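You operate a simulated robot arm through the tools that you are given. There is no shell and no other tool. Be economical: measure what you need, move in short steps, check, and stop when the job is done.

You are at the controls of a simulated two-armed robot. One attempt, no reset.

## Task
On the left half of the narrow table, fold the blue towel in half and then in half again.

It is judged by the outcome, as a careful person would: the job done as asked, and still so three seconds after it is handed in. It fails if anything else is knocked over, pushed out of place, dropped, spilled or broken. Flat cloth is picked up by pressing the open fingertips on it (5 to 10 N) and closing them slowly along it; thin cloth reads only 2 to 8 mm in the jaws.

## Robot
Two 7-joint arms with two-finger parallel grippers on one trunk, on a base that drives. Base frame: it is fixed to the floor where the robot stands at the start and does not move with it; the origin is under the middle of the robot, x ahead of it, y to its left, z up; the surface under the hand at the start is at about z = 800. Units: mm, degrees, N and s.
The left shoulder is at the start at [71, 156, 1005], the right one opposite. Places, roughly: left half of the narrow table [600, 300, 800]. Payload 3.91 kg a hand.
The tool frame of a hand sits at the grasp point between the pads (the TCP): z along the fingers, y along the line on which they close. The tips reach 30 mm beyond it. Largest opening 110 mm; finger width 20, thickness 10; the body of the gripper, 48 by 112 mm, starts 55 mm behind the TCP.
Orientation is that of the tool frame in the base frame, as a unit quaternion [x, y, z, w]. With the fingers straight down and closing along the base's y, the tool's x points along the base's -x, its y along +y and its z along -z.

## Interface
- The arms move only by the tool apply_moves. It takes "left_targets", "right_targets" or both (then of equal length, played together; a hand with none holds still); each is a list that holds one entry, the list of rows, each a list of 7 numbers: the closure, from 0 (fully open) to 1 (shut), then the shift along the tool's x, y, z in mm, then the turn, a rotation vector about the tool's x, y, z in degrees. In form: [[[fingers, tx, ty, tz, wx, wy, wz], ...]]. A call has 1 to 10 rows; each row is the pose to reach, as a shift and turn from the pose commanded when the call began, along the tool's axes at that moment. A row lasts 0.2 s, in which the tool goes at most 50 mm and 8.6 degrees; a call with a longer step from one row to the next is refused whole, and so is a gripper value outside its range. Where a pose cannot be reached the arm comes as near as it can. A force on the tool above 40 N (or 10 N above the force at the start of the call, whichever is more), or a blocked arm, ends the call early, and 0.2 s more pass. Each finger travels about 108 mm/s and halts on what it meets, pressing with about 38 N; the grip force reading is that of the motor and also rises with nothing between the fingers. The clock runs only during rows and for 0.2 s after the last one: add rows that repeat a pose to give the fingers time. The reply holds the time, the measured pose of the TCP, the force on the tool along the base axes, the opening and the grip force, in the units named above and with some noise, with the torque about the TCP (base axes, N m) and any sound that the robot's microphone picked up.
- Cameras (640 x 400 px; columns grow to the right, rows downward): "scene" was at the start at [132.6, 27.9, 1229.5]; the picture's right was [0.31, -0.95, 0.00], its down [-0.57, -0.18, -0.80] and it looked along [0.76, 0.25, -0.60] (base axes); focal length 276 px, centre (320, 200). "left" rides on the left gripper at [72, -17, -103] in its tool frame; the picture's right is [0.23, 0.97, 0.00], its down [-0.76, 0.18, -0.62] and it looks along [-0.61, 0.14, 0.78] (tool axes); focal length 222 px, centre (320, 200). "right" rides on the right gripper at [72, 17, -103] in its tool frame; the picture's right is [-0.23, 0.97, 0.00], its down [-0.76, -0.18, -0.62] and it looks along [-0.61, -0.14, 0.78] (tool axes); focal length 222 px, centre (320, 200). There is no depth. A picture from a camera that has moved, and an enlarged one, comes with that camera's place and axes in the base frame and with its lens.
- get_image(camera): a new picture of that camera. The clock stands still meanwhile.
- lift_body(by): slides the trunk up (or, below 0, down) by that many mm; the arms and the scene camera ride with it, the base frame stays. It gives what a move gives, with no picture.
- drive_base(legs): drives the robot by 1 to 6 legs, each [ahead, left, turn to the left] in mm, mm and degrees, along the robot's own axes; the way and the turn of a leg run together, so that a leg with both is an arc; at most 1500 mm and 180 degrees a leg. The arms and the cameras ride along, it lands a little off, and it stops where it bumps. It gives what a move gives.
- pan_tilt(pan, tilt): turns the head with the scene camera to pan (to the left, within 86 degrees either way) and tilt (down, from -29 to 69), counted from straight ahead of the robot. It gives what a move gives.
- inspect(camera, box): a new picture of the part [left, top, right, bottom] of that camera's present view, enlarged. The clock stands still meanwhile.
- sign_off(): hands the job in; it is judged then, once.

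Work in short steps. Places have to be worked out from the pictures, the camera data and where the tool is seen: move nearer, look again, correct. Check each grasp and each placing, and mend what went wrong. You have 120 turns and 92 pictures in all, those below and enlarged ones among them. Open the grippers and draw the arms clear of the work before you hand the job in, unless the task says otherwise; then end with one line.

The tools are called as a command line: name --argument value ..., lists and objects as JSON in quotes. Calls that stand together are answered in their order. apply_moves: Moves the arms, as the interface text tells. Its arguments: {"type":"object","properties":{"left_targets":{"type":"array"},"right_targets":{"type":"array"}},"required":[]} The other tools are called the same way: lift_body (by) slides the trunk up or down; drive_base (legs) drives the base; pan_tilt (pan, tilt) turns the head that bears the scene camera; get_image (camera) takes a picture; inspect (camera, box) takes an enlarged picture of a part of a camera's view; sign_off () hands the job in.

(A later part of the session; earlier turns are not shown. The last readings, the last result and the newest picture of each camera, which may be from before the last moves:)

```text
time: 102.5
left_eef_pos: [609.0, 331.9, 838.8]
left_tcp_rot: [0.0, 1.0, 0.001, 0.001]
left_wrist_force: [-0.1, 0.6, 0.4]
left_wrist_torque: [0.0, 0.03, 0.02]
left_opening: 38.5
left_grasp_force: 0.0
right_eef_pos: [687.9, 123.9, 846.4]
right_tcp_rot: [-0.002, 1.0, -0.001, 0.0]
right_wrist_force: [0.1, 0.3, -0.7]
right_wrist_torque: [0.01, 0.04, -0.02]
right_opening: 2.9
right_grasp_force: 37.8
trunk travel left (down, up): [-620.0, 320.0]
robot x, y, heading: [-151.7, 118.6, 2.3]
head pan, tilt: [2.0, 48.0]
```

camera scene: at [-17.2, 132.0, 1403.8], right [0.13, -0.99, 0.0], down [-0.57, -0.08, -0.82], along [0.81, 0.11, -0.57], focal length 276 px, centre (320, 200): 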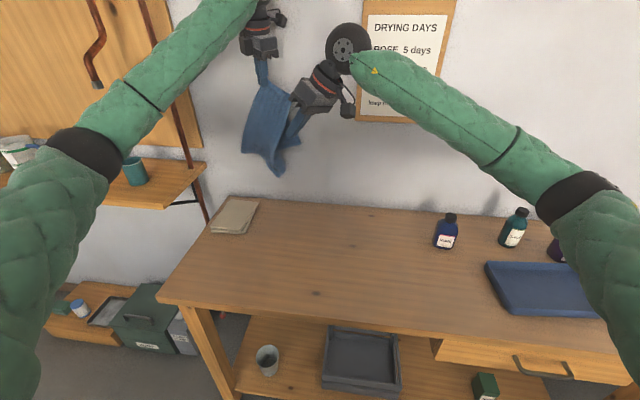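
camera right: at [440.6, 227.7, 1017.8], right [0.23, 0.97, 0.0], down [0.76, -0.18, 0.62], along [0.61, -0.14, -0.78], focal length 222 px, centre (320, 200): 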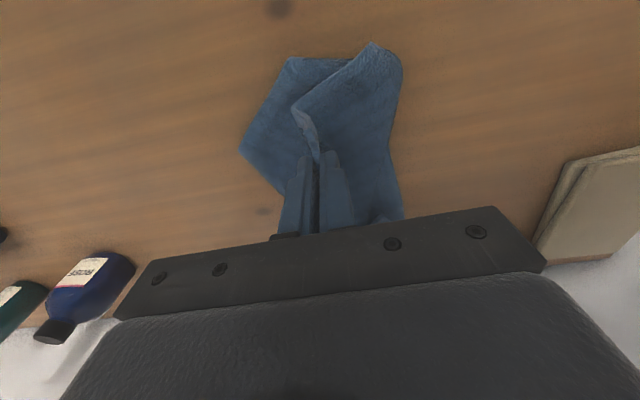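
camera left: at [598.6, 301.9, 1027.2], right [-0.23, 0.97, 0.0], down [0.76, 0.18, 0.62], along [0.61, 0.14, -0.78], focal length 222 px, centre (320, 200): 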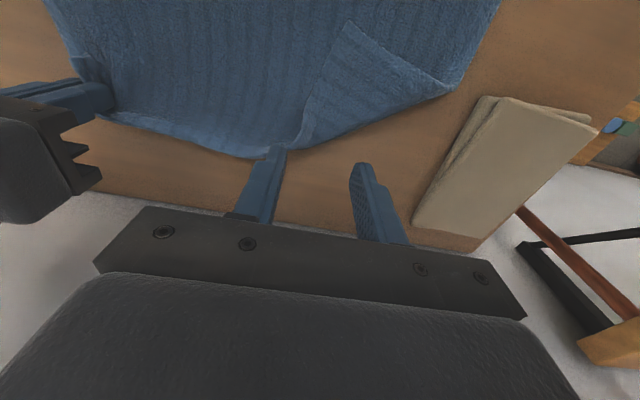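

No contact yet; a little further down.

apply_moves --left_targets '[[[0.65, 0, 0, 1.5, 0, 0, 0], [0.65, 0, 0, 3, 0, 0, 0], [0.65, 0, 0, 3, 0, 0, 0]]]'

```text
time: 103.3
left_eef_pos: [609.8, 329.7, 837.1]
left_tcp_rot: [0.0, 1.0, 0.0, 0.0]
left_wrist_force: [-0.5, 0.8, 3.4]
left_wrist_torque: [0.07, 0.03, 0.02]
left_opening: 38.7
left_grasp_force: 0.3
right_eef_pos: [688.9, 124.2, 845.4]
right_tcp_rot: [-0.001, 1.0, 0.0, 0.0]
right_wrist_force: [-0.5, -0.7, 1.1]
right_wrist_torque: [0.03, 0.02, 0.02]
right_opening: 2.5
right_grasp_force: 38.0
trunk travel left (down, up): [-620.0, 320.0]
robot x, y, heading: [-151.4, 118.2, 2.7]
head pan, tilt: [2.0, 48.0]
```

Contact at 3.4 N on two layers. I close slowly here.

apply_moves --left_targets '[[[0.7, 0, 0, 0, 0, 0, 0], [0.75, 0, 0, 0, 0, 0, 0], [0.8, 0, 0, 0, 0, 0, 0], [0.85, 0, 0, 0, 0, 0, 0], [0.9, 0, 0, 0, 0, 0, 0], [0.95, 0, 0, 0, 0, 0, 0], [1, 0, 0, 0, 0, 0, 0], [1, 0, 0, 0, 0, 0, 0]]]'

```text
time: 105.1
left_eef_pos: [610.2, 331.6, 836.8]
left_tcp_rot: [0.0, 1.0, 0.0, 0.0]
left_wrist_force: [-1.0, 0.1, 4.6]
left_wrist_torque: [0.05, -0.01, -0.07]
left_opening: 6.4
left_grasp_force: 38.3
right_eef_pos: [687.5, 123.6, 846.1]
right_tcp_rot: [-0.002, 1.0, 0.0, -0.001]
right_wrist_force: [0.3, 0.5, 0.7]
right_wrist_torque: [0.02, 0.0, 0.01]
right_opening: 3.0
right_grasp_force: 38.5
trunk travel left (down, up): [-620.0, 320.0]
robot x, y, heading: [-149.2, 116.3, 2.8]
head pan, tilt: [2.0, 48.0]
```

6.4 mm is ambiguous, so I open, rise 7 mm and re-pinch the crest.

apply_moves --left_targets '[[[0.9, 0, 0, 0, 0, 0, 0], [0.8, 0, 0, 0, 0, 0, 0], [0.7, 0, 0, -1, 0, 0, 0], [0.62, 0, 0, -4, 0, 0, 0], [0.62, 0, 0, -7, 0, 0, 0], [0.62, 0, 0, -7, 0, 0, 0]]]'

apply_moves --left_targets '[[[0.68, 0, 0, 0, 0, 0, 0], [0.74, 0, 0, 0, 0, 0, 0], [0.8, 0, 0, 0, 0, 0, 0], [0.86, 0, 0, 0, 0, 0, 0], [0.92, 0, 0, 0, 0, 0, 0], [0.97, 0, 0, 0, 0, 0, 0], [1, 0, 0, 0, 0, 0, 0], [1, 0, 0, 0, 0, 0, 0]]]'

```text
time: 106.5
left_eef_pos: [610.5, 331.0, 843.5]
left_tcp_rot: [0.0, 1.0, 0.0, 0.001]
left_wrist_force: [-0.8, 0.6, 0.9]
left_wrist_torque: [-0.01, 0.03, 0.0]
left_opening: 41.5
left_grasp_force: 0.1
right_eef_pos: [690.2, 125.2, 845.4]
right_tcp_rot: [0.0, 1.0, 0.0, 0.0]
right_wrist_force: [-0.5, 0.1, 1.1]
right_wrist_torque: [0.03, 0.02, 0.0]
right_opening: 2.6
right_grasp_force: 38.3
trunk travel left (down, up): [-620.0, 320.0]
robot x, y, heading: [-151.0, 116.3, 2.7]
head pan, tilt: [2.0, 48.0]
```

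```text
time: 108.3
left_eef_pos: [610.6, 332.7, 842.9]
left_tcp_rot: [0.0, 1.0, 0.001, 0.0]
left_wrist_force: [0.1, -0.8, 0.8]
left_wrist_torque: [0.04, 0.02, 0.02]
left_opening: 0.0
left_grasp_force: 37.7
right_eef_pos: [689.6, 124.2, 845.4]
right_tcp_rot: [-0.001, 1.0, 0.001, -0.001]
right_wrist_force: [0.0, -0.5, -0.2]
right_wrist_torque: [0.01, 0.03, 0.01]
right_opening: 3.1
right_grasp_force: 37.9
trunk travel left (down, up): [-620.0, 320.0]
robot x, y, heading: [-149.8, 119.0, 2.7]
head pan, tilt: [2.0, 48.0]
```

Missed the crest. Reopen, go 4 mm lower, and close again.

apply_moves --left_targets '[[[0.8, 0, 0, 0, 0, 0, 0], [0.62, 0, 0, 0, 0, 0, 0], [0.62, 0, 0, 2, 0, 0, 0], [0.62, 0, 0, 4, 0, 0, 0], [0.69, 0, 0, 4, 0, 0, 0], [0.76, 0, 0, 4, 0, 0, 0], [0.83, 0, 0, 4, 0, 0, 0], [0.9, 0, 0, 4, 0, 0, 0], [1, 0, 0, 4, 0, 0, 0], [1, 0, 0, 4, 0, 0, 0]]]'

```text
time: 110.5
left_eef_pos: [608.5, 331.2, 839.1]
left_tcp_rot: [0.0, 1.0, 0.0, 0.0]
left_wrist_force: [1.0, -0.3, 1.4]
left_wrist_torque: [0.02, 0.04, -0.04]
left_opening: 5.8
left_grasp_force: 37.5
right_eef_pos: [687.6, 124.4, 846.5]
right_tcp_rot: [-0.001, 1.0, 0.0, 0.001]
right_wrist_force: [0.3, 0.7, 0.7]
right_wrist_torque: [-0.05, 0.0, -0.02]
right_opening: 2.9
right_grasp_force: 37.7
trunk travel left (down, up): [-620.0, 320.0]
robot x, y, heading: [-148.9, 117.4, 2.7]
head pan, tilt: [2.0, 48.0]
```

5.8 mm. I lift it a little and check from the left camera.

apply_moves --left_targets '[[[1, 0, 0, -12, 0, 0, 0], [1, -5, 4, -25, 0, 0, 0], [1, -12, 8, -40, 0, 0, 0], [1, -12, 8, -40, 0, 0, 0]]]'

get_image --camera "left"

```text
time: 111.5
left_eef_pos: [622.1, 338.9, 879.2]
left_tcp_rot: [0.002, 1.0, 0.0, 0.0]
left_wrist_force: [-0.4, -0.2, 0.6]
left_wrist_torque: [0.02, -0.04, 0.0]
left_opening: 5.7
left_grasp_force: 38.0
right_eef_pos: [689.4, 124.2, 844.2]
right_tcp_rot: [-0.001, 1.0, 0.0, 0.0]
right_wrist_force: [-0.8, -0.1, 0.5]
right_wrist_torque: [0.03, 0.04, 0.03]
right_opening: 2.6
right_grasp_force: 37.8
trunk travel left (down, up): [-620.0, 320.0]
robot x, y, heading: [-147.5, 117.8, 2.6]
head pan, tilt: [2.0, 48.0]
```

```text
10 pictures are left
camera left: at [549.4, 322.3, 983.7], right [-0.23, 0.97, 0.0], down [0.76, 0.18, 0.62], along [0.61, 0.14, -0.78], focal length 222 px, centre (320, 200)
```

left: 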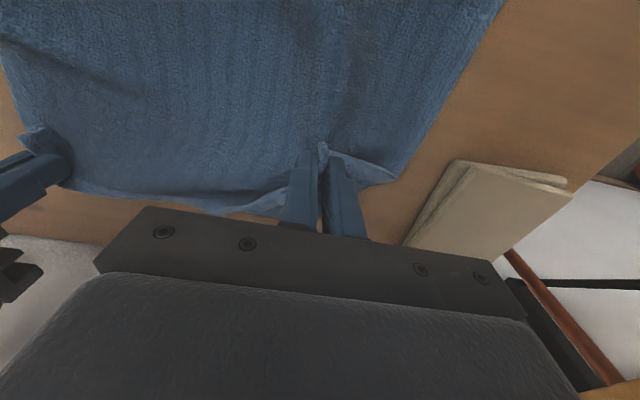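

It looks like the sheet below is tented too. I set down, open, and re-pinch 2 mm higher than last time.

apply_moves --left_targets '[[[1, -6, 4, 20, 0, 0, 0], [1, 0, 0, 38, 0, 0, 0], [0.9, 0, 0, 40, 0, 0, 0], [0.8, 0, 0, 40, 0, 0, 0], [0.7, 0, 0, 40, 0, 0, 0], [0.62, 0, 0, 38, 0, 0, 0], [0.62, 0, 0, 38, 0, 0, 0]]]'

apply_moves --left_targets '[[[0.68, 0, 0, 0, 0, 0, 0], [0.74, 0, 0, 0, 0, 0, 0], [0.8, 0, 0, 0, 0, 0, 0], [0.86, 0, 0, 0, 0, 0, 0], [0.92, 0, 0, 0, 0, 0, 0], [0.97, 0, 0, 0, 0, 0, 0], [1, 0, 0, 0, 0, 0, 0], [1, 0, 0, 0, 0, 0, 0]]]'

```text
time: 113.1
left_eef_pos: [621.3, 339.3, 841.2]
left_tcp_rot: [0.0, 1.0, 0.0, 0.0]
left_wrist_force: [0.0, 0.3, 0.3]
left_wrist_torque: [0.0, 0.0, 0.04]
left_opening: 41.6
left_grasp_force: 0.1
right_eef_pos: [688.4, 124.5, 845.3]
right_tcp_rot: [-0.001, 1.0, 0.0, 0.0]
right_wrist_force: [0.5, 0.3, 0.9]
right_wrist_torque: [0.0, 0.01, -0.01]
right_opening: 2.7
right_grasp_force: 38.1
trunk travel left (down, up): [-620.0, 320.0]
robot x, y, heading: [-150.7, 117.4, 2.6]
head pan, tilt: [2.0, 48.0]
```

```text
time: 114.9
left_eef_pos: [621.7, 338.3, 841.0]
left_tcp_rot: [0.0, 1.0, 0.0, 0.0]
left_wrist_force: [0.8, 0.2, 0.1]
left_wrist_torque: [0.01, 0.0, -0.05]
left_opening: 4.3
left_grasp_force: 38.0
right_eef_pos: [689.4, 123.9, 845.7]
right_tcp_rot: [-0.001, 1.0, 0.0, 0.0]
right_wrist_force: [0.4, -0.2, 1.0]
right_wrist_torque: [0.02, -0.02, -0.03]
right_opening: 2.7
right_grasp_force: 37.8
trunk travel left (down, up): [-620.0, 320.0]
robot x, y, heading: [-149.8, 118.7, 2.7]
head pan, tilt: [2.0, 48.0]
```

4.3 mm: only the flap. I lift it and swing it outward, opening the fingers while moving so that the tip is thrown outward.

apply_moves --left_targets '[[[1, 0, 0, -25, 0, 0, 0], [1, -8, 6, -55, 0, 0, 0], [1, -30, 21, -72, 0, 0, 0], [1, -64, 44, -68, 0, 0, 0], [1, -98, 68, -50, 0, 0, 0], [0.8, -120, 88, -36, 0, 0, 0], [0.55, -124, 92, -36, 0, 0, 0], [0.55, -124, 92, -60, 0, 0, 0], [0.55, -80, 60, -110, 0, 0, 0]]]'

inspect --camera "scene" --box '[200, 90, 424, 230]'

```text
refused: row 9 steps farther than a row can; nothing moved
```

```text
2.86 times, centred on (312, 160) of scene
camera zoom: at [-20.8, 127.1, 1383.2], right [0.08, -1.0, 0.0], down [-0.74, -0.06, -0.67], along [0.67, 0.06, -0.74], focal length 789 px, centre (343, 314)
```

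zoom: 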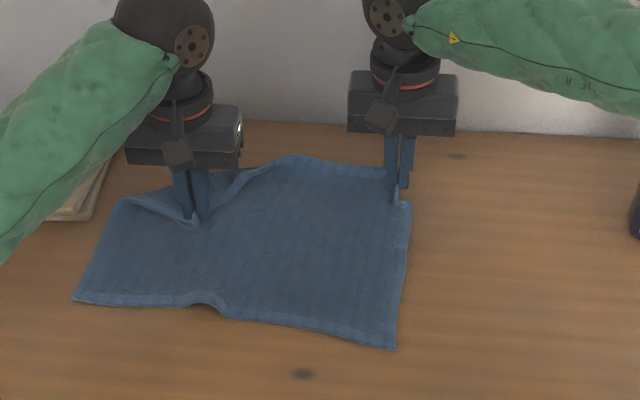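

The last row was too long; same motion with a shorter exit.

apply_moves --left_targets '[[[1, 0, 0, -25, 0, 0, 0], [1, -8, 6, -55, 0, 0, 0], [1, -30, 21, -72, 0, 0, 0], [1, -64, 44, -68, 0, 0, 0], [1, -98, 68, -50, 0, 0, 0], [0.8, -120, 88, -36, 0, 0, 0], [0.55, -124, 92, -36, 0, 0, 0], [0.55, -124, 92, -70, 0, 0, 0], [0.55, -105, 80, -110, 0, 0, 0], [0.55, -80, 60, -140, 0, 0, 0]]]'

get_image --camera "left"

```text
time: 117.1
left_eef_pos: [701.3, 398.0, 980.3]
left_tcp_rot: [0.001, 1.0, 0.0, 0.0]
left_wrist_force: [-1.3, 0.6, -0.5]
left_wrist_torque: [0.02, 0.03, 0.0]
left_opening: 49.5
left_grasp_force: 0.1
right_eef_pos: [688.8, 122.9, 846.7]
right_tcp_rot: [0.0, 1.0, 0.0, 0.0]
right_wrist_force: [-0.5, 0.6, 0.9]
right_wrist_torque: [-0.01, -0.01, -0.04]
right_opening: 2.9
right_grasp_force: 37.8
trunk travel left (down, up): [-620.0, 320.0]
robot x, y, heading: [-149.6, 118.4, 2.5]
head pan, tilt: [2.0, 48.0]
```

```text
8 pictures are left
camera left: at [627.5, 380.9, 1085.6], right [-0.23, 0.97, 0.0], down [0.76, 0.18, 0.62], along [0.61, 0.14, -0.78], focal length 222 px, centre (320, 200)
```

left: 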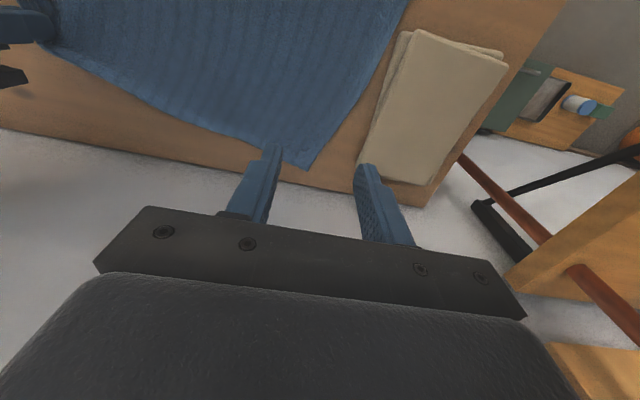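

The corner flipped out cleanly. I do the same flick with the right hand at its corner, then retract for an overview.

apply_moves --right_targets '[[[1, 0, 0, -25, 0, 0, 0], [1, 8, 6, -52, 0, 0, 0], [1, -10, -8, -62, 0, 0, 0], [1, -40, -32, -50, 0, 0, 0], [0.8, -62, -52, -36, 0, 0, 0], [0.55, -64, -54, -34, 0, 0, 0], [0.55, -64, -54, -70, 0, 0, 0], [0.55, -50, -54, -115, 0, 0, 0], [0.55, -20, -64, -150, 0, 0, 0], [0.55, 20, -80, -170, 0, 0, 0]]]' --left_targets '[[[0.55, 0, 0, 0, 0, 0, 0], [0.55, 0, 0, 0, 0, 0, 0], [0.55, 0, 0, 0, 0, 0, 0], [0.55, 0, 0, 0, 0, 0, 0], [0.55, 0, 0, 0, 0, 0, 0], [0.55, 10, 10, -20, 0, 0, 0], [0.55, 20, 20, -40, 0, 0, 0], [0.55, 40, 40, -60, 0, 0, 0], [0.55, 70, 60, -80, 0, 0, 0], [0.55, 100, 80, -90, 0, 0, 0]]]'

inspect --camera "scene" --box '[190, 70, 446, 230]'

```text
time: 119.3
left_eef_pos: [598.5, 478.6, 1072.4]
left_tcp_rot: [0.0, 1.0, 0.0, 0.001]
left_wrist_force: [-1.4, 0.7, 1.2]
left_wrist_torque: [0.0, -0.06, 0.02]
left_opening: 49.4
left_grasp_force: 0.0
right_eef_pos: [666.0, 42.0, 1016.0]
right_tcp_rot: [-0.001, 1.0, 0.0, 0.001]
right_wrist_force: [-0.4, 0.2, -0.6]
right_wrist_torque: [0.0, -0.03, -0.02]
right_opening: 49.5
right_grasp_force: 0.1
trunk travel left (down, up): [-620.0, 320.0]
robot x, y, heading: [-148.8, 113.9, 3.1]
head pan, tilt: [2.0, 48.0]
```

```text
2.50 times, centred on (318, 150) of scene
camera zoom: at [-23.0, 126.8, 1383.5], right [0.08, -1.0, 0.0], down [-0.74, -0.06, -0.67], along [0.67, 0.06, -0.74], focal length 690 px, centre (325, 325)
```

zoom: 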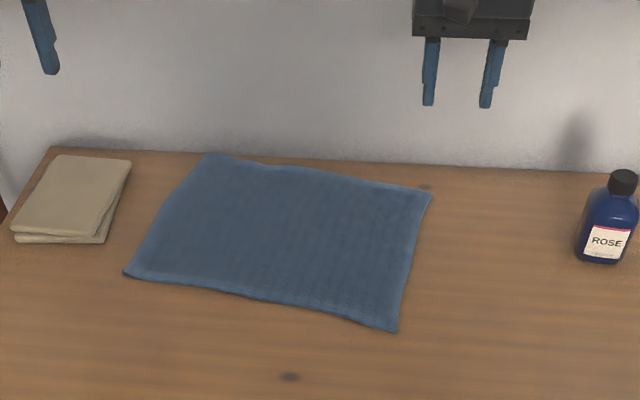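

The towel is flat and whole again: corners about near-left (564,420), near-right (494,88), far-left (820,372), far-right (755,44). Plan: pinch the near edge at its very rim with tilted fingers, drag it toward me for wall clearance, then fold with an outward flick. First the pre-grasp pose.

apply_moves --left_targets '[[[0.62, 5, -12, 25, 0, -4.4, 0], [0.62, 11, -24, 50, 0, -8.8, 0], [0.62, 16, -35, 76, 0, -13, 0], [0.62, 21, -47, 101, 0, -17.5, 0], [0.62, 27, -59, 126, 0, -22, 0], [0.62, 32, -70, 151, 0, -26, 0], [0.62, 38, -82, 177, 0, -30.5, 0], [0.62, 43, -94, 202, 0, -35, 0], [0.62, 43, -94, 202, 0, -35, 0]]]' --right_targets '[[[0.62, 21, 10, 18, 0, -4.4, 0], [0.62, 42, 20, 36, 0, -8.8, 0], [0.62, 63, 30, 55, 0, -13, 0], [0.62, 84, 40, 73, 0, -17.5, 0], [0.62, 105, 50, 91, 0, -22, 0], [0.62, 126, 60, 110, 0, -26, 0], [0.62, 147, 70, 128, 0, -30.5, 0], [0.62, 167, 79, 146, 0, -35, 0], [0.62, 167, 79, 146, 0, -35, 0]]]'

apply_moves --left_targets '[[[0.62, 10, 0, 14, 0, 0, 0], [0.62, 18.5, 0, 26.5, 0, 0, 0], [0.62, 18.5, 0, 26.5, 0, 0, 0]]]' --right_targets '[[[0.62, 10, 0, 14, 0, 0, 0], [0.62, 18.5, 0, 26.5, 0, 0, 0], [0.62, 18.5, 0, 26.5, 0, 0, 0]]]'

get_image --camera "left"

get_image --camera "right"

```text
time: 121.3
left_eef_pos: [557.5, 383.8, 868.6]
left_tcp_rot: [0.0, 0.953, 0.0, 0.302]
left_wrist_force: [0.0, 0.1, 1.1]
left_wrist_torque: [-0.02, 0.0, -0.01]
left_opening: 41.9
left_grasp_force: 0.0
right_eef_pos: [501.2, 123.7, 869.4]
right_tcp_rot: [-0.001, 0.954, 0.001, 0.301]
right_wrist_force: [-0.7, -0.7, 0.6]
right_wrist_torque: [-0.01, -0.04, 0.01]
right_opening: 41.8
right_grasp_force: 0.0
trunk travel left (down, up): [-620.0, 320.0]
robot x, y, heading: [-150.0, 118.9, 2.8]
head pan, tilt: [2.0, 48.0]
```

```text
time: 122.1
left_eef_pos: [558.7, 384.0, 836.7]
left_tcp_rot: [0.0, 0.954, 0.0, 0.301]
left_wrist_force: [0.0, -0.3, 0.8]
left_wrist_torque: [-0.04, 0.0, 0.01]
left_opening: 42.0
left_grasp_force: 0.0
right_eef_pos: [502.2, 122.8, 835.6]
right_tcp_rot: [-0.001, 0.954, 0.001, 0.3]
right_wrist_force: [0.0, 0.7, -0.5]
right_wrist_torque: [-0.02, 0.0, -0.01]
right_opening: 41.7
right_grasp_force: 0.1
trunk travel left (down, up): [-620.0, 320.0]
robot x, y, heading: [-153.1, 113.4, 2.7]
head pan, tilt: [2.0, 48.0]
```

```text
6 pictures are left
camera left: at [439.8, 367.8, 880.2], right [-0.19, 0.97, -0.13], down [0.27, 0.18, 0.95], along [0.95, 0.14, -0.29], focal length 222 px, centre (320, 200)
```

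left: 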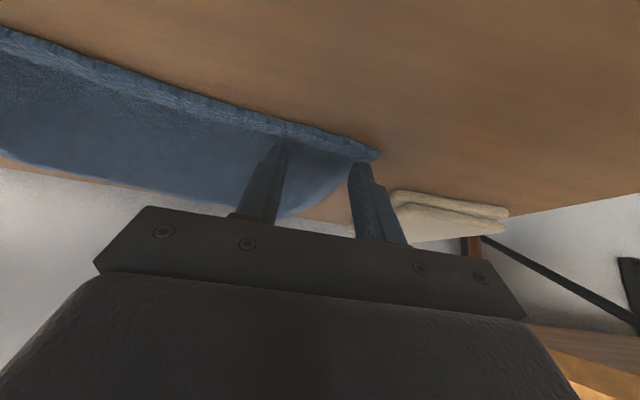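

```text
5 pictures are left
camera right: at [383.5, 139.6, 880.6], right [0.18, 0.97, 0.13], down [0.27, -0.18, 0.95], along [0.95, -0.14, -0.29], focal length 222 px, centre (320, 200)
```

right: 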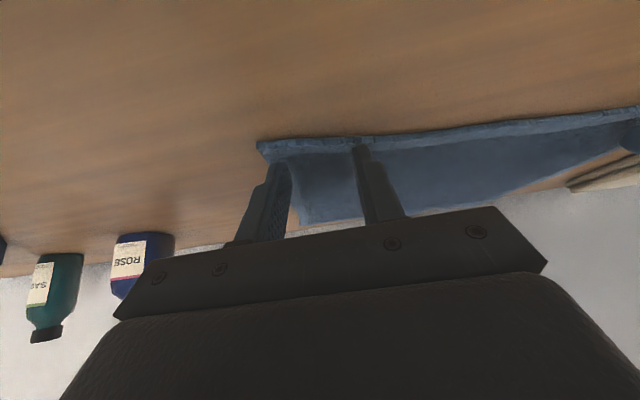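

Corner estimates confirmed to a few mm, with tips ~10 mm inside the edge. Press down gently.

apply_moves --left_targets '[[[0.62, 1.1, 0, 1.6, 0, 0, 0], [0.62, 2, 0, 2.9, 0, 0, 0], [0.62, 2, 0, 2.9, 0, 0, 0]]]' --right_targets '[[[0.62, 0.8, 0, 1.2, 0, 0, 0], [0.62, 1.4, 0, 2, 0, 0, 0], [0.62, 1.4, 0, 2, 0, 0, 0]]]'

```text
time: 122.9
left_eef_pos: [559.2, 384.3, 833.6]
left_tcp_rot: [0.0, 0.954, 0.0, 0.301]
left_wrist_force: [0.3, -0.2, 2.8]
left_wrist_torque: [0.01, -0.01, 0.0]
left_opening: 41.5
left_grasp_force: 0.0
right_eef_pos: [503.4, 123.3, 832.9]
right_tcp_rot: [0.0, 0.954, 0.0, 0.301]
right_wrist_force: [0.8, 0.2, 2.1]
right_wrist_torque: [0.02, -0.01, 0.0]
right_opening: 41.9
right_grasp_force: 0.0
trunk travel left (down, up): [-620.0, 320.0]
robot x, y, heading: [-148.4, 114.9, 2.8]
head pan, tilt: [2.0, 48.0]
```

Touching at 2–3 N; 0.8 mm more, then close slowly.

apply_moves --left_targets '[[[0.62, 0.5, 0, 0.7, 0, 0, 0], [0.67, 0.5, 0, 0.7, 0, 0, 0], [0.72, 0.5, 0, 0.7, 0, 0, 0], [0.77, 0.5, 0, 0.7, 0, 0, 0], [0.82, 0.5, 0, 0.7, 0, 0, 0], [0.87, 0.5, 0, 0.7, 0, 0, 0], [0.92, 0.5, 0, 0.7, 0, 0, 0], [0.96, 0.5, 0, 0.7, 0, 0, 0], [1, 0.5, 0, 0.7, 0, 0, 0], [1, 0.5, 0, 0.7, 0, 0, 0]]]' --right_targets '[[[0.62, 0.5, 0, 0.8, 0, 0, 0], [0.67, 0.5, 0, 0.8, 0, 0, 0], [0.72, 0.5, 0, 0.8, 0, 0, 0], [0.77, 0.5, 0, 0.8, 0, 0, 0], [0.82, 0.5, 0, 0.8, 0, 0, 0], [0.87, 0.5, 0, 0.8, 0, 0, 0], [0.92, 0.5, 0, 0.8, 0, 0, 0], [0.96, 0.5, 0, 0.8, 0, 0, 0], [1, 0.5, 0, 0.8, 0, 0, 0], [1, 0.5, 0, 0.8, 0, 0, 0]]]'

```text
time: 125.1
left_eef_pos: [557.6, 385.0, 833.9]
left_tcp_rot: [0.0, 0.953, 0.0, 0.302]
left_wrist_force: [-0.4, -4.1, 7.0]
left_wrist_torque: [-0.09, -0.08, -0.02]
left_opening: 4.1
left_grasp_force: 38.3
right_eef_pos: [501.9, 122.0, 833.6]
right_tcp_rot: [0.0, 0.953, 0.0, 0.302]
right_wrist_force: [1.2, 3.4, 3.5]
right_wrist_torque: [0.12, -0.06, 0.07]
right_opening: 1.3
right_grasp_force: 38.8
trunk travel left (down, up): [-620.0, 320.0]
robot x, y, heading: [-149.3, 120.3, 2.8]
head pan, tilt: [2.0, 48.0]
```

Left has 4.1 mm, but right only 1.3 mm; I redo the right with slightly more pressure.

apply_moves --right_targets '[[[0.85, 0, 0, 0, 0, 0, 0], [0.7, 0, 0, 0, 0, 0, 0], [0.62, -3, 0, 2, 0, 0, 0], [0.62, -2.5, 0, 3, 0, 0, 0], [0.7, -2.5, 0, 3, 0, 0, 0], [0.77, -2.5, 0, 3, 0, 0, 0], [0.84, -2.5, 0, 3, 0, 0, 0], [0.92, -2.5, 0, 3, 0, 0, 0], [1, -2.5, 0, 3, 0, 0, 0], [1, -2.5, 0, 3, 0, 0, 0]]]'

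```text
time: 127.3
left_eef_pos: [557.7, 384.3, 833.4]
left_tcp_rot: [0.0, 0.954, 0.0, 0.301]
left_wrist_force: [-0.8, -0.5, 6.8]
left_wrist_torque: [-0.06, -0.03, -0.02]
left_opening: 3.9
left_grasp_force: 38.9
right_eef_pos: [504.9, 123.1, 833.8]
right_tcp_rot: [-0.001, 0.954, 0.0, 0.301]
right_wrist_force: [-0.6, 0.6, 5.1]
right_wrist_torque: [0.01, -0.02, -0.04]
right_opening: 2.1
right_grasp_force: 38.2
trunk travel left (down, up): [-620.0, 320.0]
robot x, y, heading: [-151.4, 118.0, 2.7]
head pan, tilt: [2.0, 48.0]
```

I drag both hands toward me, the left farther, to square the towel up; the jaw readings will show whether the grip holds.

apply_moves --left_targets '[[[1, -2.3, 0, -3.3, 0, 0, 0], [1, 12, 0, -14, 0, 0, 0], [1, 27, 0, -25, 0, 0, 0], [1, 42, 0, -36, 0, 0, 0], [1, 58, 0, -47, 0, 0, 0], [1, 74, 0, -58, 0, 0, 0], [1, 90, 0, -68, 0, 0, 0], [1, 104, 0, -78, 0, 0, 0], [1, 104, 0, -78, 0, 0, 0]]]' --right_targets '[[[1, -2.3, 0, -3.3, 0, 0, 0], [1, 6, 0, -9, 0, 0, 0], [1, 15, 0, -15, 0, 0, 0], [1, 24, 0, -21, 0, 0, 0], [1, 33, 0, -28, 0, 0, 0], [1, 42, 0, -34, 0, 0, 0], [1, 51, 0, -40, 0, 0, 0], [1, 59, 0, -46, 0, 0, 0], [1, 59, 0, -46, 0, 0, 0]]]'

inspect --camera "scene" --box '[190, 80, 446, 240]'

```text
time: 129.3
left_eef_pos: [428.4, 386.6, 836.4]
left_tcp_rot: [0.0, 0.954, -0.001, 0.301]
left_wrist_force: [0.1, -0.3, -0.4]
left_wrist_torque: [0.01, -0.01, -0.01]
left_opening: 4.1
left_grasp_force: 37.9
right_eef_pos: [431.2, 122.6, 835.2]
right_tcp_rot: [0.0, 0.954, -0.001, 0.3]
right_wrist_force: [0.5, -0.4, 0.7]
right_wrist_torque: [0.04, 0.03, 0.0]
right_opening: 2.1
right_grasp_force: 37.7
trunk travel left (down, up): [-620.0, 320.0]
robot x, y, heading: [-149.9, 116.3, 2.8]
head pan, tilt: [2.0, 48.0]
```

```text
2.50 times, centred on (318, 160) of scene
camera zoom: at [-20.7, 127.0, 1383.2], right [0.08, -1.0, 0.0], down [-0.74, -0.06, -0.67], along [0.67, 0.06, -0.74], focal length 690 px, centre (325, 300)
```

zoom: 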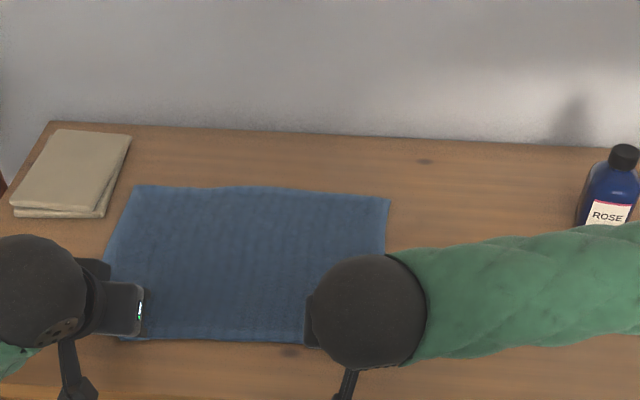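

Both grips hold and the towel is square: far edge at x ≈ 685, near edge ≈ 427. Now the fold: arc over with the wrists rotating, first part.

apply_moves --left_targets '[[[1, -16.8, 1, -16.9, 0, 3.5, 0], [1, -37, 2, -30, 0, 7, 0], [1, -59.9, 3, -38.8, 0, 10.5, 0], [1, -84.4, 4, -43.1, 0, 14, 0], [1, -109.8, 5, -42.2, 0, 17.5, 0], [1, -134.7, 6, -36.5, 0, 21, 0], [1, -158.4, 7, -26.2, 0, 24.5, 0], [1, -179.7, 8, -11.6, 0, 28, 0], [1, -197.9, 9, 6.7, 0, 31.5, 0], [1, -212.2, 10, 27.9, 0, 35, 0]]]' --right_targets '[[[1, -16.8, 1, -16.9, 0, 3.5, 0], [1, -37, 2, -30, 0, 7, 0], [1, -59.9, 3, -38.8, 0, 10.5, 0], [1, -84.4, 4, -43.1, 0, 14, 0], [1, -109.8, 5, -42.2, 0, 17.5, 0], [1, -134.7, 6, -36.5, 0, 21, 0], [1, -158.4, 7, -26.2, 0, 24.5, 0], [1, -179.7, 8, -11.6, 0, 28, 0], [1, -197.9, 9, 6.7, 0, 31.5, 0], [1, -212.2, 10, 27.9, 0, 35, 0]]]'

apply_moves --left_targets '[[[1, -19, 1, 13, 0, 3.5, 0], [1, -36, 2, 30, 0, 7, 0], [1, -51, 3, 53, 0, 11, 0], [1, -62, 4, 78, 0, 15, 0], [0.8, -75, 4, 80, 0, 15, 0], [0.55, -80, 4, 78, 0, 15, 0], [0.55, -80, 4, 55, 0, 15, 0], [0.55, -78, 4, 20, 0, 12, 0], [0.55, -70, 4, -20, 0, 8, 0]]]' --right_targets '[[[1, -19, 1, 13, 0, 3.5, 0], [1, -36, 2, 30, 0, 7, 0], [1, -51, 3, 53, 0, 11, 0], [1, -62, 4, 78, 0, 15, 0], [0.8, -75, 4, 80, 0, 15, 0], [0.55, -80, 4, 78, 0, 15, 0], [0.55, -80, 4, 55, 0, 15, 0], [0.55, -78, 4, 20, 0, 12, 0], [0.55, -70, 4, -20, 0, 8, 0]]]'

inspect --camera "scene" --box '[190, 80, 446, 240]'

```text
time: 131.5
left_eef_pos: [618.7, 395.8, 935.1]
left_tcp_rot: [0.0, 1.0, 0.0, 0.0]
left_wrist_force: [0.0, 0.2, -0.6]
left_wrist_torque: [0.01, -0.01, -0.06]
left_opening: 4.1
left_grasp_force: 38.0
right_eef_pos: [621.3, 131.7, 934.1]
right_tcp_rot: [-0.003, 1.0, -0.001, 0.0]
right_wrist_force: [-0.5, 0.2, -0.4]
right_wrist_torque: [0.0, 0.02, 0.01]
right_opening: 2.1
right_grasp_force: 37.9
trunk travel left (down, up): [-620.0, 320.0]
robot x, y, heading: [-149.4, 115.5, 2.8]
head pan, tilt: [2.0, 48.0]
```

```text
time: 133.5
left_eef_pos: [686.9, 398.7, 954.8]
left_tcp_rot: [0.0, 0.998, 0.0, -0.069]
left_wrist_force: [-0.9, 0.1, -0.1]
left_wrist_torque: [0.02, -0.01, 0.05]
left_opening: 49.3
left_grasp_force: 0.1
right_eef_pos: [689.5, 136.2, 957.3]
right_tcp_rot: [0.0, 0.998, 0.0, -0.069]
right_wrist_force: [0.0, 0.5, 0.4]
right_wrist_torque: [-0.02, -0.05, 0.03]
right_opening: 49.3
right_grasp_force: 0.1
trunk travel left (down, up): [-620.0, 320.0]
robot x, y, heading: [-148.6, 115.8, 2.9]
head pan, tilt: [2.0, 48.0]
```

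```text
2.50 times, centred on (318, 160) of scene
camera zoom: at [-23.0, 127.0, 1383.3], right [0.08, -1.0, 0.0], down [-0.74, -0.06, -0.67], along [0.67, 0.06, -0.74], focal length 690 px, centre (325, 300)
```

zoom: 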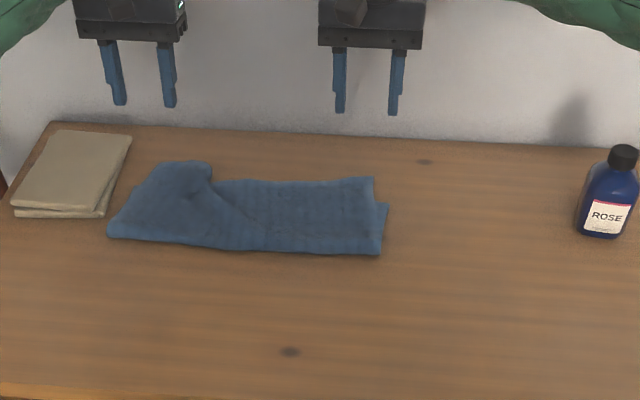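

Folded, but the top layer overshoots the lower edge by ~40–50 mm and its left corner is lumpy. I look at that corner with the left camera before correcting.

get_image --camera "left"

```text
2 pictures are left
camera left: at [629.2, 382.7, 1068.8], right [-0.23, 0.97, 0.03], down [0.84, 0.18, 0.51], along [0.49, 0.14, -0.86], focal length 222 px, centre (320, 200)
```

left: 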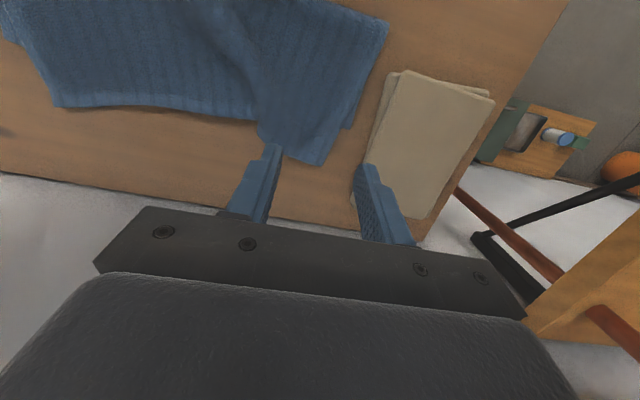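

No curl: the top layer's left corner is at (730,414) and right at (726,127), lying single on the table. Both should sit near x ≈ 675. I re-pinch both corners there.

apply_moves --left_targets '[[[0.65, -15, -2, 30, 0, -3, 0], [0.65, -30, -4, 65, 0, -6, 0], [0.65, -42, -6, 95, 0, -8, 0], [0.65, -42.4, -6, 109, 0, -8, 0], [0.65, -42.4, -6, 109, 0, -8, 0]]]' --right_targets '[[[0.65, -13, 5, 30, 0, -3, 0], [0.65, -26, 10, 65, 0, -6, 0], [0.65, -37, 14, 97, 0, -8, 0], [0.65, -37.3, 14, 111, 0, -8, 0], [0.65, -37.3, 14, 111, 0, -8, 0]]]'

apply_moves --left_targets '[[[0.65, 0, 0, 3, 0, 0, 0], [0.65, 0, 0, 6, 0, 0, 0], [0.65, 0, 0, 6, 0, 0, 0]]]' --right_targets '[[[0.65, 0, 0, 3, 0, 0, 0], [0.65, 0, 0, 6, 0, 0, 0], [0.65, 0, 0, 6, 0, 0, 0]]]'

```text
time: 134.7
left_eef_pos: [715.1, 394.3, 841.7]
left_tcp_rot: [0.0, 1.0, 0.001, 0.0]
left_wrist_force: [-0.7, 0.2, -0.4]
left_wrist_torque: [-0.04, 0.02, 0.01]
left_opening: 38.4
left_grasp_force: 0.0
right_eef_pos: [713.4, 150.8, 841.3]
right_tcp_rot: [-0.001, 1.0, 0.0, -0.001]
right_wrist_force: [0.3, 0.2, -0.5]
right_wrist_torque: [-0.02, 0.04, -0.03]
right_opening: 38.4
right_grasp_force: 0.2
trunk travel left (down, up): [-620.0, 320.0]
robot x, y, heading: [-148.3, 116.4, 2.7]
head pan, tilt: [2.0, 48.0]
```

```text
time: 135.5
left_eef_pos: [715.5, 394.4, 834.9]
left_tcp_rot: [0.001, 1.0, 0.0, 0.0]
left_wrist_force: [-0.1, 0.1, 0.9]
left_wrist_torque: [0.0, 0.0, 0.04]
left_opening: 38.6
left_grasp_force: 0.0
right_eef_pos: [712.4, 150.8, 833.9]
right_tcp_rot: [-0.001, 1.0, 0.0, 0.0]
right_wrist_force: [0.1, -0.8, 1.5]
right_wrist_torque: [-0.01, 0.03, -0.01]
right_opening: 38.3
right_grasp_force: 0.0
trunk travel left (down, up): [-620.0, 320.0]
robot x, y, heading: [-148.3, 117.7, 2.8]
head pan, tilt: [2.0, 48.0]
```

Nearly touching; lower ~1.8 mm more for pressure.

apply_moves --left_targets '[[[0.65, 0, 0, 1.8, 0, 0, 0], [0.65, 0, 0, 1.8, 0, 0, 0]]]' --right_targets '[[[0.65, 0, 0, 1.4, 0, 0, 0], [0.65, 0, 0, 1.4, 0, 0, 0]]]'

```text
time: 136.1
left_eef_pos: [714.9, 392.9, 833.8]
left_tcp_rot: [0.0, 1.0, 0.0, 0.001]
left_wrist_force: [-0.2, 0.9, 3.1]
left_wrist_torque: [0.03, -0.02, -0.01]
left_opening: 38.6
left_grasp_force: 0.1
right_eef_pos: [713.7, 150.8, 833.3]
right_tcp_rot: [-0.001, 1.0, -0.001, 0.001]
right_wrist_force: [1.2, -1.3, 5.6]
right_wrist_torque: [0.01, -0.02, -0.01]
right_opening: 38.4
right_grasp_force: 0.1
trunk travel left (down, up): [-620.0, 320.0]
robot x, y, heading: [-151.1, 121.5, 2.8]
head pan, tilt: [2.0, 48.0]
```

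Good; left 0.7 mm more, right as is, and close slowly.

apply_moves --left_targets '[[[0.65, 0, 0, 0.7, 0, 0, 0], [0.7, 0, 0, 0.7, 0, 0, 0], [0.75, 0, 0, 0.7, 0, 0, 0], [0.8, 0, 0, 0.7, 0, 0, 0], [0.85, 0, 0, 0.7, 0, 0, 0], [0.9, 0, 0, 0.7, 0, 0, 0], [0.95, 0, 0, 0.7, 0, 0, 0], [1, 0, 0, 0.7, 0, 0, 0], [1, 0, 0, 0.7, 0, 0, 0]]]' --right_targets '[[[0.65, 0, 0, 0.2, 0, 0, 0], [0.7, 0, 0, 0.2, 0, 0, 0], [0.75, 0, 0, 0.2, 0, 0, 0], [0.8, 0, 0, 0.2, 0, 0, 0], [0.85, 0, 0, 0.2, 0, 0, 0], [0.9, 0, 0, 0.2, 0, 0, 0], [0.95, 0, 0, 0.2, 0, 0, 0], [1, 0, 0, 0.2, 0, 0, 0], [1, 0, 0, 0.2, 0, 0, 0]]]'

```text
time: 138.1
left_eef_pos: [715.1, 393.8, 833.2]
left_tcp_rot: [0.0, 1.0, 0.0, 0.001]
left_wrist_force: [0.2, -0.4, 5.4]
left_wrist_torque: [0.0, 0.02, 0.01]
left_opening: 4.4
left_grasp_force: 37.9
right_eef_pos: [711.7, 151.2, 832.7]
right_tcp_rot: [-0.001, 1.0, 0.0, 0.0]
right_wrist_force: [0.3, 0.8, 10.0]
right_wrist_torque: [0.06, 0.05, 0.01]
right_opening: 4.5
right_grasp_force: 38.3
trunk travel left (down, up): [-620.0, 320.0]
robot x, y, heading: [-151.1, 116.8, 2.7]
head pan, tilt: [2.0, 48.0]
```

Both hold 4.4 mm. I lift and carry the edge back above the proper fold line, stretching it a bit, then lay it down at x ≈ 675 without a flick.

apply_moves --left_targets '[[[1, 8, 0, -25, 0, 0, 0], [1, 22, 0, -50, 0, 0, 0], [1, 45, 1, -75, 0, 0, 0], [1, 72, 1, -95, 0, 0, 0], [1, 100, 2, -108, 0, 0, 0], [1, 130, 2, -114, 0, 0, 0], [1, 158, 2, -114, 0, 0, 0], [1, 158, 2, -114, 0, 0, 0]]]' --right_targets '[[[1, 8, -1, -25, 0, 0, 0], [1, 22, -3, -50, 0, 0, 0], [1, 45, -5, -75, 0, 0, 0], [1, 72, -7, -95, 0, 0, 0], [1, 100, -8, -108, 0, 0, 0], [1, 130, -8, -114, 0, 0, 0], [1, 158, -8, -114, 0, 0, 0], [1, 158, -8, -114, 0, 0, 0]]]'

apply_moves --left_targets '[[[1, -25, 0, 3, 0, 0, 0], [1, -48, 0, 12, 0, 0, 0], [1, -68, 0, 27, 0, 0, 0], [1, -84, 0, 45, 0, 0, 0], [1, -95, 0, 65, 0, 0, 0], [1, -102, 0, 85, 0, 0, 0], [1, -105, 0, 100, 0, 0, 0], [1, -105, 0, 108, 0, 0, 0], [1, -105, 0, 108, 0, 0, 0]]]' --right_targets '[[[1, -24, 0, 3, 0, 0, 0], [1, -46, 0, 12, 0, 0, 0], [1, -65, 0, 27, 0, 0, 0], [1, -80, 0, 45, 0, 0, 0], [1, -90, 0, 65, 0, 0, 0], [1, -97, 0, 85, 0, 0, 0], [1, -100, 0, 100, 0, 0, 0], [1, -100, 0, 108, 0, 0, 0], [1, -100, 0, 108, 0, 0, 0]]]'

apply_moves --left_targets '[[[0.92, 0, 0, 0, 0, 0, 0], [0.84, 0, 0, 0, 0, 0, 0], [0.76, 0, 0, 0, 0, 0, 0], [0.65, 0, 0, 0, 0, 0, 0], [0.6, 0, 0, -20, 0, 0, 0], [0.6, 0, 0, -50, 0, 0, 0], [0.6, 0, 0, -80, 0, 0, 0]]]' --right_targets '[[[0.92, 0, 0, 0, 0, 0, 0], [0.84, 0, 0, 0, 0, 0, 0], [0.76, 0, 0, 0, 0, 0, 0], [0.65, 0, 0, 0, 0, 0, 0], [0.6, 0, 0, -20, 0, 0, 0], [0.6, 0, 0, -50, 0, 0, 0], [0.6, 0, 0, -80, 0, 0, 0]]]'

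```text
time: 139.9
left_eef_pos: [558.5, 393.6, 947.5]
left_tcp_rot: [0.0, 1.0, 0.0, 0.001]
left_wrist_force: [0.7, -1.4, -1.0]
left_wrist_torque: [-0.06, 0.03, 0.02]
left_opening: 4.3
left_grasp_force: 38.1
right_eef_pos: [553.0, 143.8, 948.4]
right_tcp_rot: [-0.002, 1.0, 0.0, 0.0]
right_wrist_force: [0.2, 0.7, 0.1]
right_wrist_torque: [0.04, -0.01, 0.04]
right_opening: 4.1
right_grasp_force: 37.5
trunk travel left (down, up): [-620.0, 320.0]
robot x, y, heading: [-149.7, 115.5, 2.8]
head pan, tilt: [2.0, 48.0]
```

```text
time: 141.9
left_eef_pos: [661.1, 395.5, 839.7]
left_tcp_rot: [0.001, 1.0, 0.0, -0.001]
left_wrist_force: [-0.5, -4.6, 0.4]
left_wrist_torque: [-0.1, 0.06, 0.02]
left_opening: 4.3
left_grasp_force: 38.1
right_eef_pos: [652.8, 141.8, 839.1]
right_tcp_rot: [-0.002, 1.0, 0.0, 0.0]
right_wrist_force: [0.7, 4.2, 0.5]
right_wrist_torque: [0.15, -0.02, -0.06]
right_opening: 4.5
right_grasp_force: 38.2
trunk travel left (down, up): [-620.0, 320.0]
robot x, y, heading: [-145.4, 116.9, 2.9]
head pan, tilt: [2.0, 48.0]
```

```text
time: 143.5
left_eef_pos: [662.7, 395.8, 920.2]
left_tcp_rot: [0.001, 1.0, 0.001, 0.0]
left_wrist_force: [-0.4, -0.9, 0.7]
left_wrist_torque: [0.01, 0.01, 0.01]
left_opening: 43.9
left_grasp_force: 0.0
right_eef_pos: [652.0, 141.2, 919.6]
right_tcp_rot: [0.0, 1.0, 0.0, 0.0]
right_wrist_force: [0.3, -1.0, 0.8]
right_wrist_torque: [0.02, 0.0, 0.04]
right_opening: 44.1
right_grasp_force: 0.0
trunk travel left (down, up): [-620.0, 320.0]
robot x, y, heading: [-148.0, 116.8, 3.0]
head pan, tilt: [2.0, 48.0]
```

That went as planned. I check the half fold from the scene camera, keeping the last picture for later.

inspect --camera "scene" --box '[190, 80, 446, 240]'

```text
2.50 times, centred on (318, 160) of scene
camera zoom: at [-21.6, 127.1, 1383.2], right [0.08, -1.0, 0.0], down [-0.74, -0.06, -0.67], along [0.67, 0.06, -0.74], focal length 690 px, centre (325, 300)
```

zoom: 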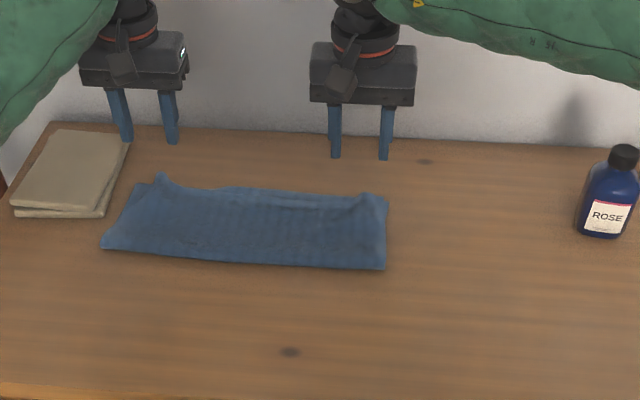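

The half fold is neat: x ≈ 558–683, y ≈ 102–440. For the second fold I turn the left hand (yaw ~84°, leaning outward) over the middle of the left edge and retract the right hand.

apply_moves --left_targets '[[[0.62, 4, 4, 0, 1.8, 2, -8], [0.62, 8, 8, 0, 3.5, 3.9, -15.9], [0.62, 13, 12, 2, 5.3, 5.9, -23.9], [0.62, 17, 16, 4, 7.1, 7.8, -31.8], [0.62, 21, 20, 6, 8.9, 9.8, -39.8], [0.62, 26, 24, 9, 10.6, 11.8, -47.8], [0.62, 30, 28, 12, 12.4, 13.7, -55.7], [0.62, 34, 32, 15, 14.2, 15.7, -63.7], [0.62, 39, 36, 18, 15.9, 17.6, -71.6], [0.62, 43, 40, 20, 17.7, 19.6, -79.6]]]' --right_targets '[[[0.6, 0, -10, -15, 0, 0, 0], [0.6, 0, -25, -30, 0, 0, 0], [0.6, 0, -40, -45, 0, 0, 0], [0.6, 0, -60, -60, 0, 0, 0], [0.6, 0, -80, -75, 0, 0, 0], [0.6, 0, -100, -85, 0, 0, 0], [0.6, 0, -120, -95, 0, 0, 0], [0.6, 0, -140, -100, 0, 0, 0], [0.6, 0, -155, -100, 0, 0, 0], [0.6, 0, -170, -100, 0, 0, 0]]]'

```text
time: 145.7
left_eef_pos: [619.4, 435.3, 900.4]
left_tcp_rot: [-0.635, 0.743, -0.142, -0.155]
left_wrist_force: [-0.5, -0.7, -0.3]
left_wrist_torque: [-0.02, -0.03, -0.02]
left_opening: 41.4
left_grasp_force: 0.0
right_eef_pos: [654.5, -27.9, 1019.1]
right_tcp_rot: [-0.001, 1.0, 0.0, 0.0]
right_wrist_force: [-0.1, -0.7, -0.2]
right_wrist_torque: [-0.03, 0.0, 0.01]
right_opening: 43.9
right_grasp_force: 0.1
trunk travel left (down, up): [-620.0, 320.0]
robot x, y, heading: [-147.6, 117.6, 2.8]
head pan, tilt: [2.0, 48.0]
```

Orientation as intended. Lower to just above the edge.

apply_moves --left_targets '[[[0.62, -12, 0, 26, 0, 0, 0], [0.62, -23, 1, 51, 0, 0, 0], [0.62, -24.6, 1, 54.6, 0, 0, 0], [0.62, -24.6, 1, 54.6, 0, 0, 0]]]'

apply_moves --left_targets '[[[0.62, -0.8, 0, 1.8, 0, 0, 0], [0.62, -1.4, 0, 3.2, 0, 0, 0], [0.62, -1.4, 0, 3.2, 0, 0, 0]]]'

```text
time: 146.7
left_eef_pos: [619.9, 434.8, 839.9]
left_tcp_rot: [-0.634, 0.744, -0.142, -0.156]
left_wrist_force: [0.4, 0.5, 0.9]
left_wrist_torque: [-0.01, 0.05, 0.02]
left_opening: 41.6
left_grasp_force: 0.0
right_eef_pos: [654.5, -28.7, 1017.8]
right_tcp_rot: [-0.001, 1.0, 0.0, 0.0]
right_wrist_force: [-0.3, 0.1, 0.7]
right_wrist_torque: [0.04, 0.01, 0.01]
right_opening: 43.8
right_grasp_force: 0.1
trunk travel left (down, up): [-620.0, 320.0]
robot x, y, heading: [-149.9, 120.5, 2.9]
head pan, tilt: [2.0, 48.0]
```

```text
time: 147.5
left_eef_pos: [618.0, 434.3, 836.7]
left_tcp_rot: [-0.634, 0.744, -0.141, -0.156]
left_wrist_force: [1.4, -1.4, 4.3]
left_wrist_torque: [-0.02, 0.08, 0.01]
left_opening: 41.6
left_grasp_force: 0.1
right_eef_pos: [654.9, -28.6, 1018.1]
right_tcp_rot: [-0.001, 1.0, 0.0, 0.001]
right_wrist_force: [-0.1, 0.4, -0.4]
right_wrist_torque: [0.02, 0.0, -0.01]
right_opening: 43.9
right_grasp_force: 0.0
trunk travel left (down, up): [-620.0, 320.0]
robot x, y, heading: [-152.8, 118.2, 2.8]
head pan, tilt: [2.0, 48.0]
```

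Contact at the two-layer height. Press 1 mm more and close slowly, aiming for a reading of 7–10 mm (both layers).

apply_moves --left_targets '[[[0.62, -0.4, 0, 1, 0, 0, 0], [0.67, -0.4, 0, 1, 0, 0, 0], [0.72, -0.4, 0, 1, 0, 0, 0], [0.77, -0.4, 0, 1, 0, 0, 0], [0.82, -0.4, 0, 1, 0, 0, 0], [0.87, -0.4, 0, 1, 0, 0, 0], [0.92, -0.4, 0, 1, 0, 0, 0], [0.96, -0.4, 0, 1, 0, 0, 0], [1, -0.4, 0, 1, 0, 0, 0], [1, -0.4, 0, 1, 0, 0, 0]]]'

```text
time: 149.7
left_eef_pos: [619.0, 435.2, 836.7]
left_tcp_rot: [-0.634, 0.744, -0.142, -0.156]
left_wrist_force: [-0.6, 1.5, 11.2]
left_wrist_torque: [-0.05, 0.15, 0.01]
left_opening: 5.8
left_grasp_force: 37.7
right_eef_pos: [653.6, -28.6, 1018.6]
right_tcp_rot: [-0.001, 1.0, 0.0, 0.001]
right_wrist_force: [-0.2, 0.5, 0.1]
right_wrist_torque: [-0.05, -0.04, -0.02]
right_opening: 44.1
right_grasp_force: 0.1
trunk travel left (down, up): [-620.0, 320.0]
robot x, y, heading: [-149.5, 114.5, 2.8]
head pan, tilt: [2.0, 48.0]
```

5.8 mm is ambiguous. I reopen, go 6 mm further in, press a bit more firmly and close again to be sure of both layers.

apply_moves --left_targets '[[[0.85, 0, 0, 0, 0, 0, 0], [0.65, 1, 0, -2.5, 0, 0, 0], [0.6, 6.4, -1, 0, 0, 0, 0], [0.6, 5.1, -1, 3, 0, 0, 0], [0.67, 5.1, -1, 3, 0, 0, 0], [0.74, 5.1, -1, 3, 0, 0, 0], [0.81, 5.1, -1, 3, 0, 0, 0], [0.88, 5.1, -1, 3, 0, 0, 0], [0.95, 5.1, -1, 3, 0, 0, 0], [1, 5.1, -1, 3, 0, 0, 0]]]'

apply_moves --left_targets '[[[1, 0, 0, 0, 0, 0, 0], [1, 0, 0, 0, 0, 0, 0]]]'

```text
time: 151.9
left_eef_pos: [618.9, 429.8, 835.2]
left_tcp_rot: [-0.634, 0.744, -0.141, -0.157]
left_wrist_force: [-2.2, 0.2, 15.0]
left_wrist_torque: [-0.01, 0.24, 0.02]
left_opening: 6.4
left_grasp_force: 37.9
right_eef_pos: [654.7, -28.3, 1017.9]
right_tcp_rot: [-0.001, 1.0, 0.0, 0.001]
right_wrist_force: [0.3, 0.3, 0.1]
right_wrist_torque: [0.0, 0.01, 0.02]
right_opening: 44.0
right_grasp_force: 0.0
trunk travel left (down, up): [-620.0, 320.0]
robot x, y, heading: [-147.7, 117.4, 2.6]
head pan, tilt: [2.0, 48.0]
```

```text
time: 152.5
left_eef_pos: [619.1, 428.6, 835.8]
left_tcp_rot: [-0.634, 0.744, -0.14, -0.155]
left_wrist_force: [-3.3, -1.3, 15.1]
left_wrist_torque: [-0.01, 0.21, -0.01]
left_opening: 6.2
left_grasp_force: 38.6
right_eef_pos: [654.6, -27.8, 1019.3]
right_tcp_rot: [-0.001, 1.0, 0.0, 0.001]
right_wrist_force: [-0.3, 0.3, 0.9]
right_wrist_torque: [0.01, 0.01, 0.01]
right_opening: 44.1
right_grasp_force: 0.1
trunk travel left (down, up): [-620.0, 320.0]
robot x, y, heading: [-148.3, 119.5, 2.8]
head pan, tilt: [2.0, 48.0]
```

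I take 6.2 mm as both layers. Now the second fold: arc the left edge over to the right with the wrist turning, while the right hand moves out of the way.

apply_moves --left_targets '[[[1, 11.9, -0.6, -19.4, -0.3, -2.2, -0.1], [1, 26.8, -1.7, -36.5, -0.6, -4.4, -0.2], [1, 44.4, -3.3, -51.2, -1, -6.7, -0.3], [1, 64.3, -5.5, -63, -1.3, -8.9, -0.4], [1, 86.2, -8, -71.8, -1.6, -11.1, -0.6], [1, 109.3, -10.9, -77.4, -1.9, -13.3, -0.7], [1, 133.1, -14.2, -79.2, -2.3, -15.5, -0.8], [1, 157.2, -17.6, -77.8, -2.6, -17.8, -0.9], [1, 181, -21.3, -72.7, -2.9, -20, -1], [1, 204.1, -24.9, -64.2, -3.2, -22.2, -1.1]]]' --right_targets '[[[0.6, 0, -20, -10, 0, 0, 0], [0.6, 0, -40, -20, 0, 0, 0], [0.6, 0, -60, -30, 0, 0, 0], [0.6, 0, -80, -40, 0, 0, 0], [0.6, 0, -100, -50, 0, 0, 0], [0.6, 0, -120, -50, 0, 0, 0], [0.6, 0, -140, -50, 0, 0, 0], [0.6, 0, -160, -50, 0, 0, 0], [0.6, 0, -180, -50, 0, 0, 0], [0.6, 0, -200, -50, 0, 0, 0]]]'

```text
time: 154.7
left_eef_pos: [617.5, 268.5, 978.4]
left_tcp_rot: [-0.652, 0.757, 0.007, -0.028]
left_wrist_force: [0.1, 0.4, -0.3]
left_wrist_torque: [0.03, -0.09, -0.01]
left_opening: 5.8
left_grasp_force: 38.0
right_eef_pos: [656.6, -229.3, 1068.3]
right_tcp_rot: [0.0, 1.0, 0.001, 0.001]
right_wrist_force: [-0.3, -1.5, 0.2]
right_wrist_torque: [0.0, 0.03, -0.02]
right_opening: 44.0
right_grasp_force: 0.2
trunk travel left (down, up): [-620.0, 320.0]
robot x, y, heading: [-145.2, 118.7, 2.7]
head pan, tilt: [2.0, 48.0]
```

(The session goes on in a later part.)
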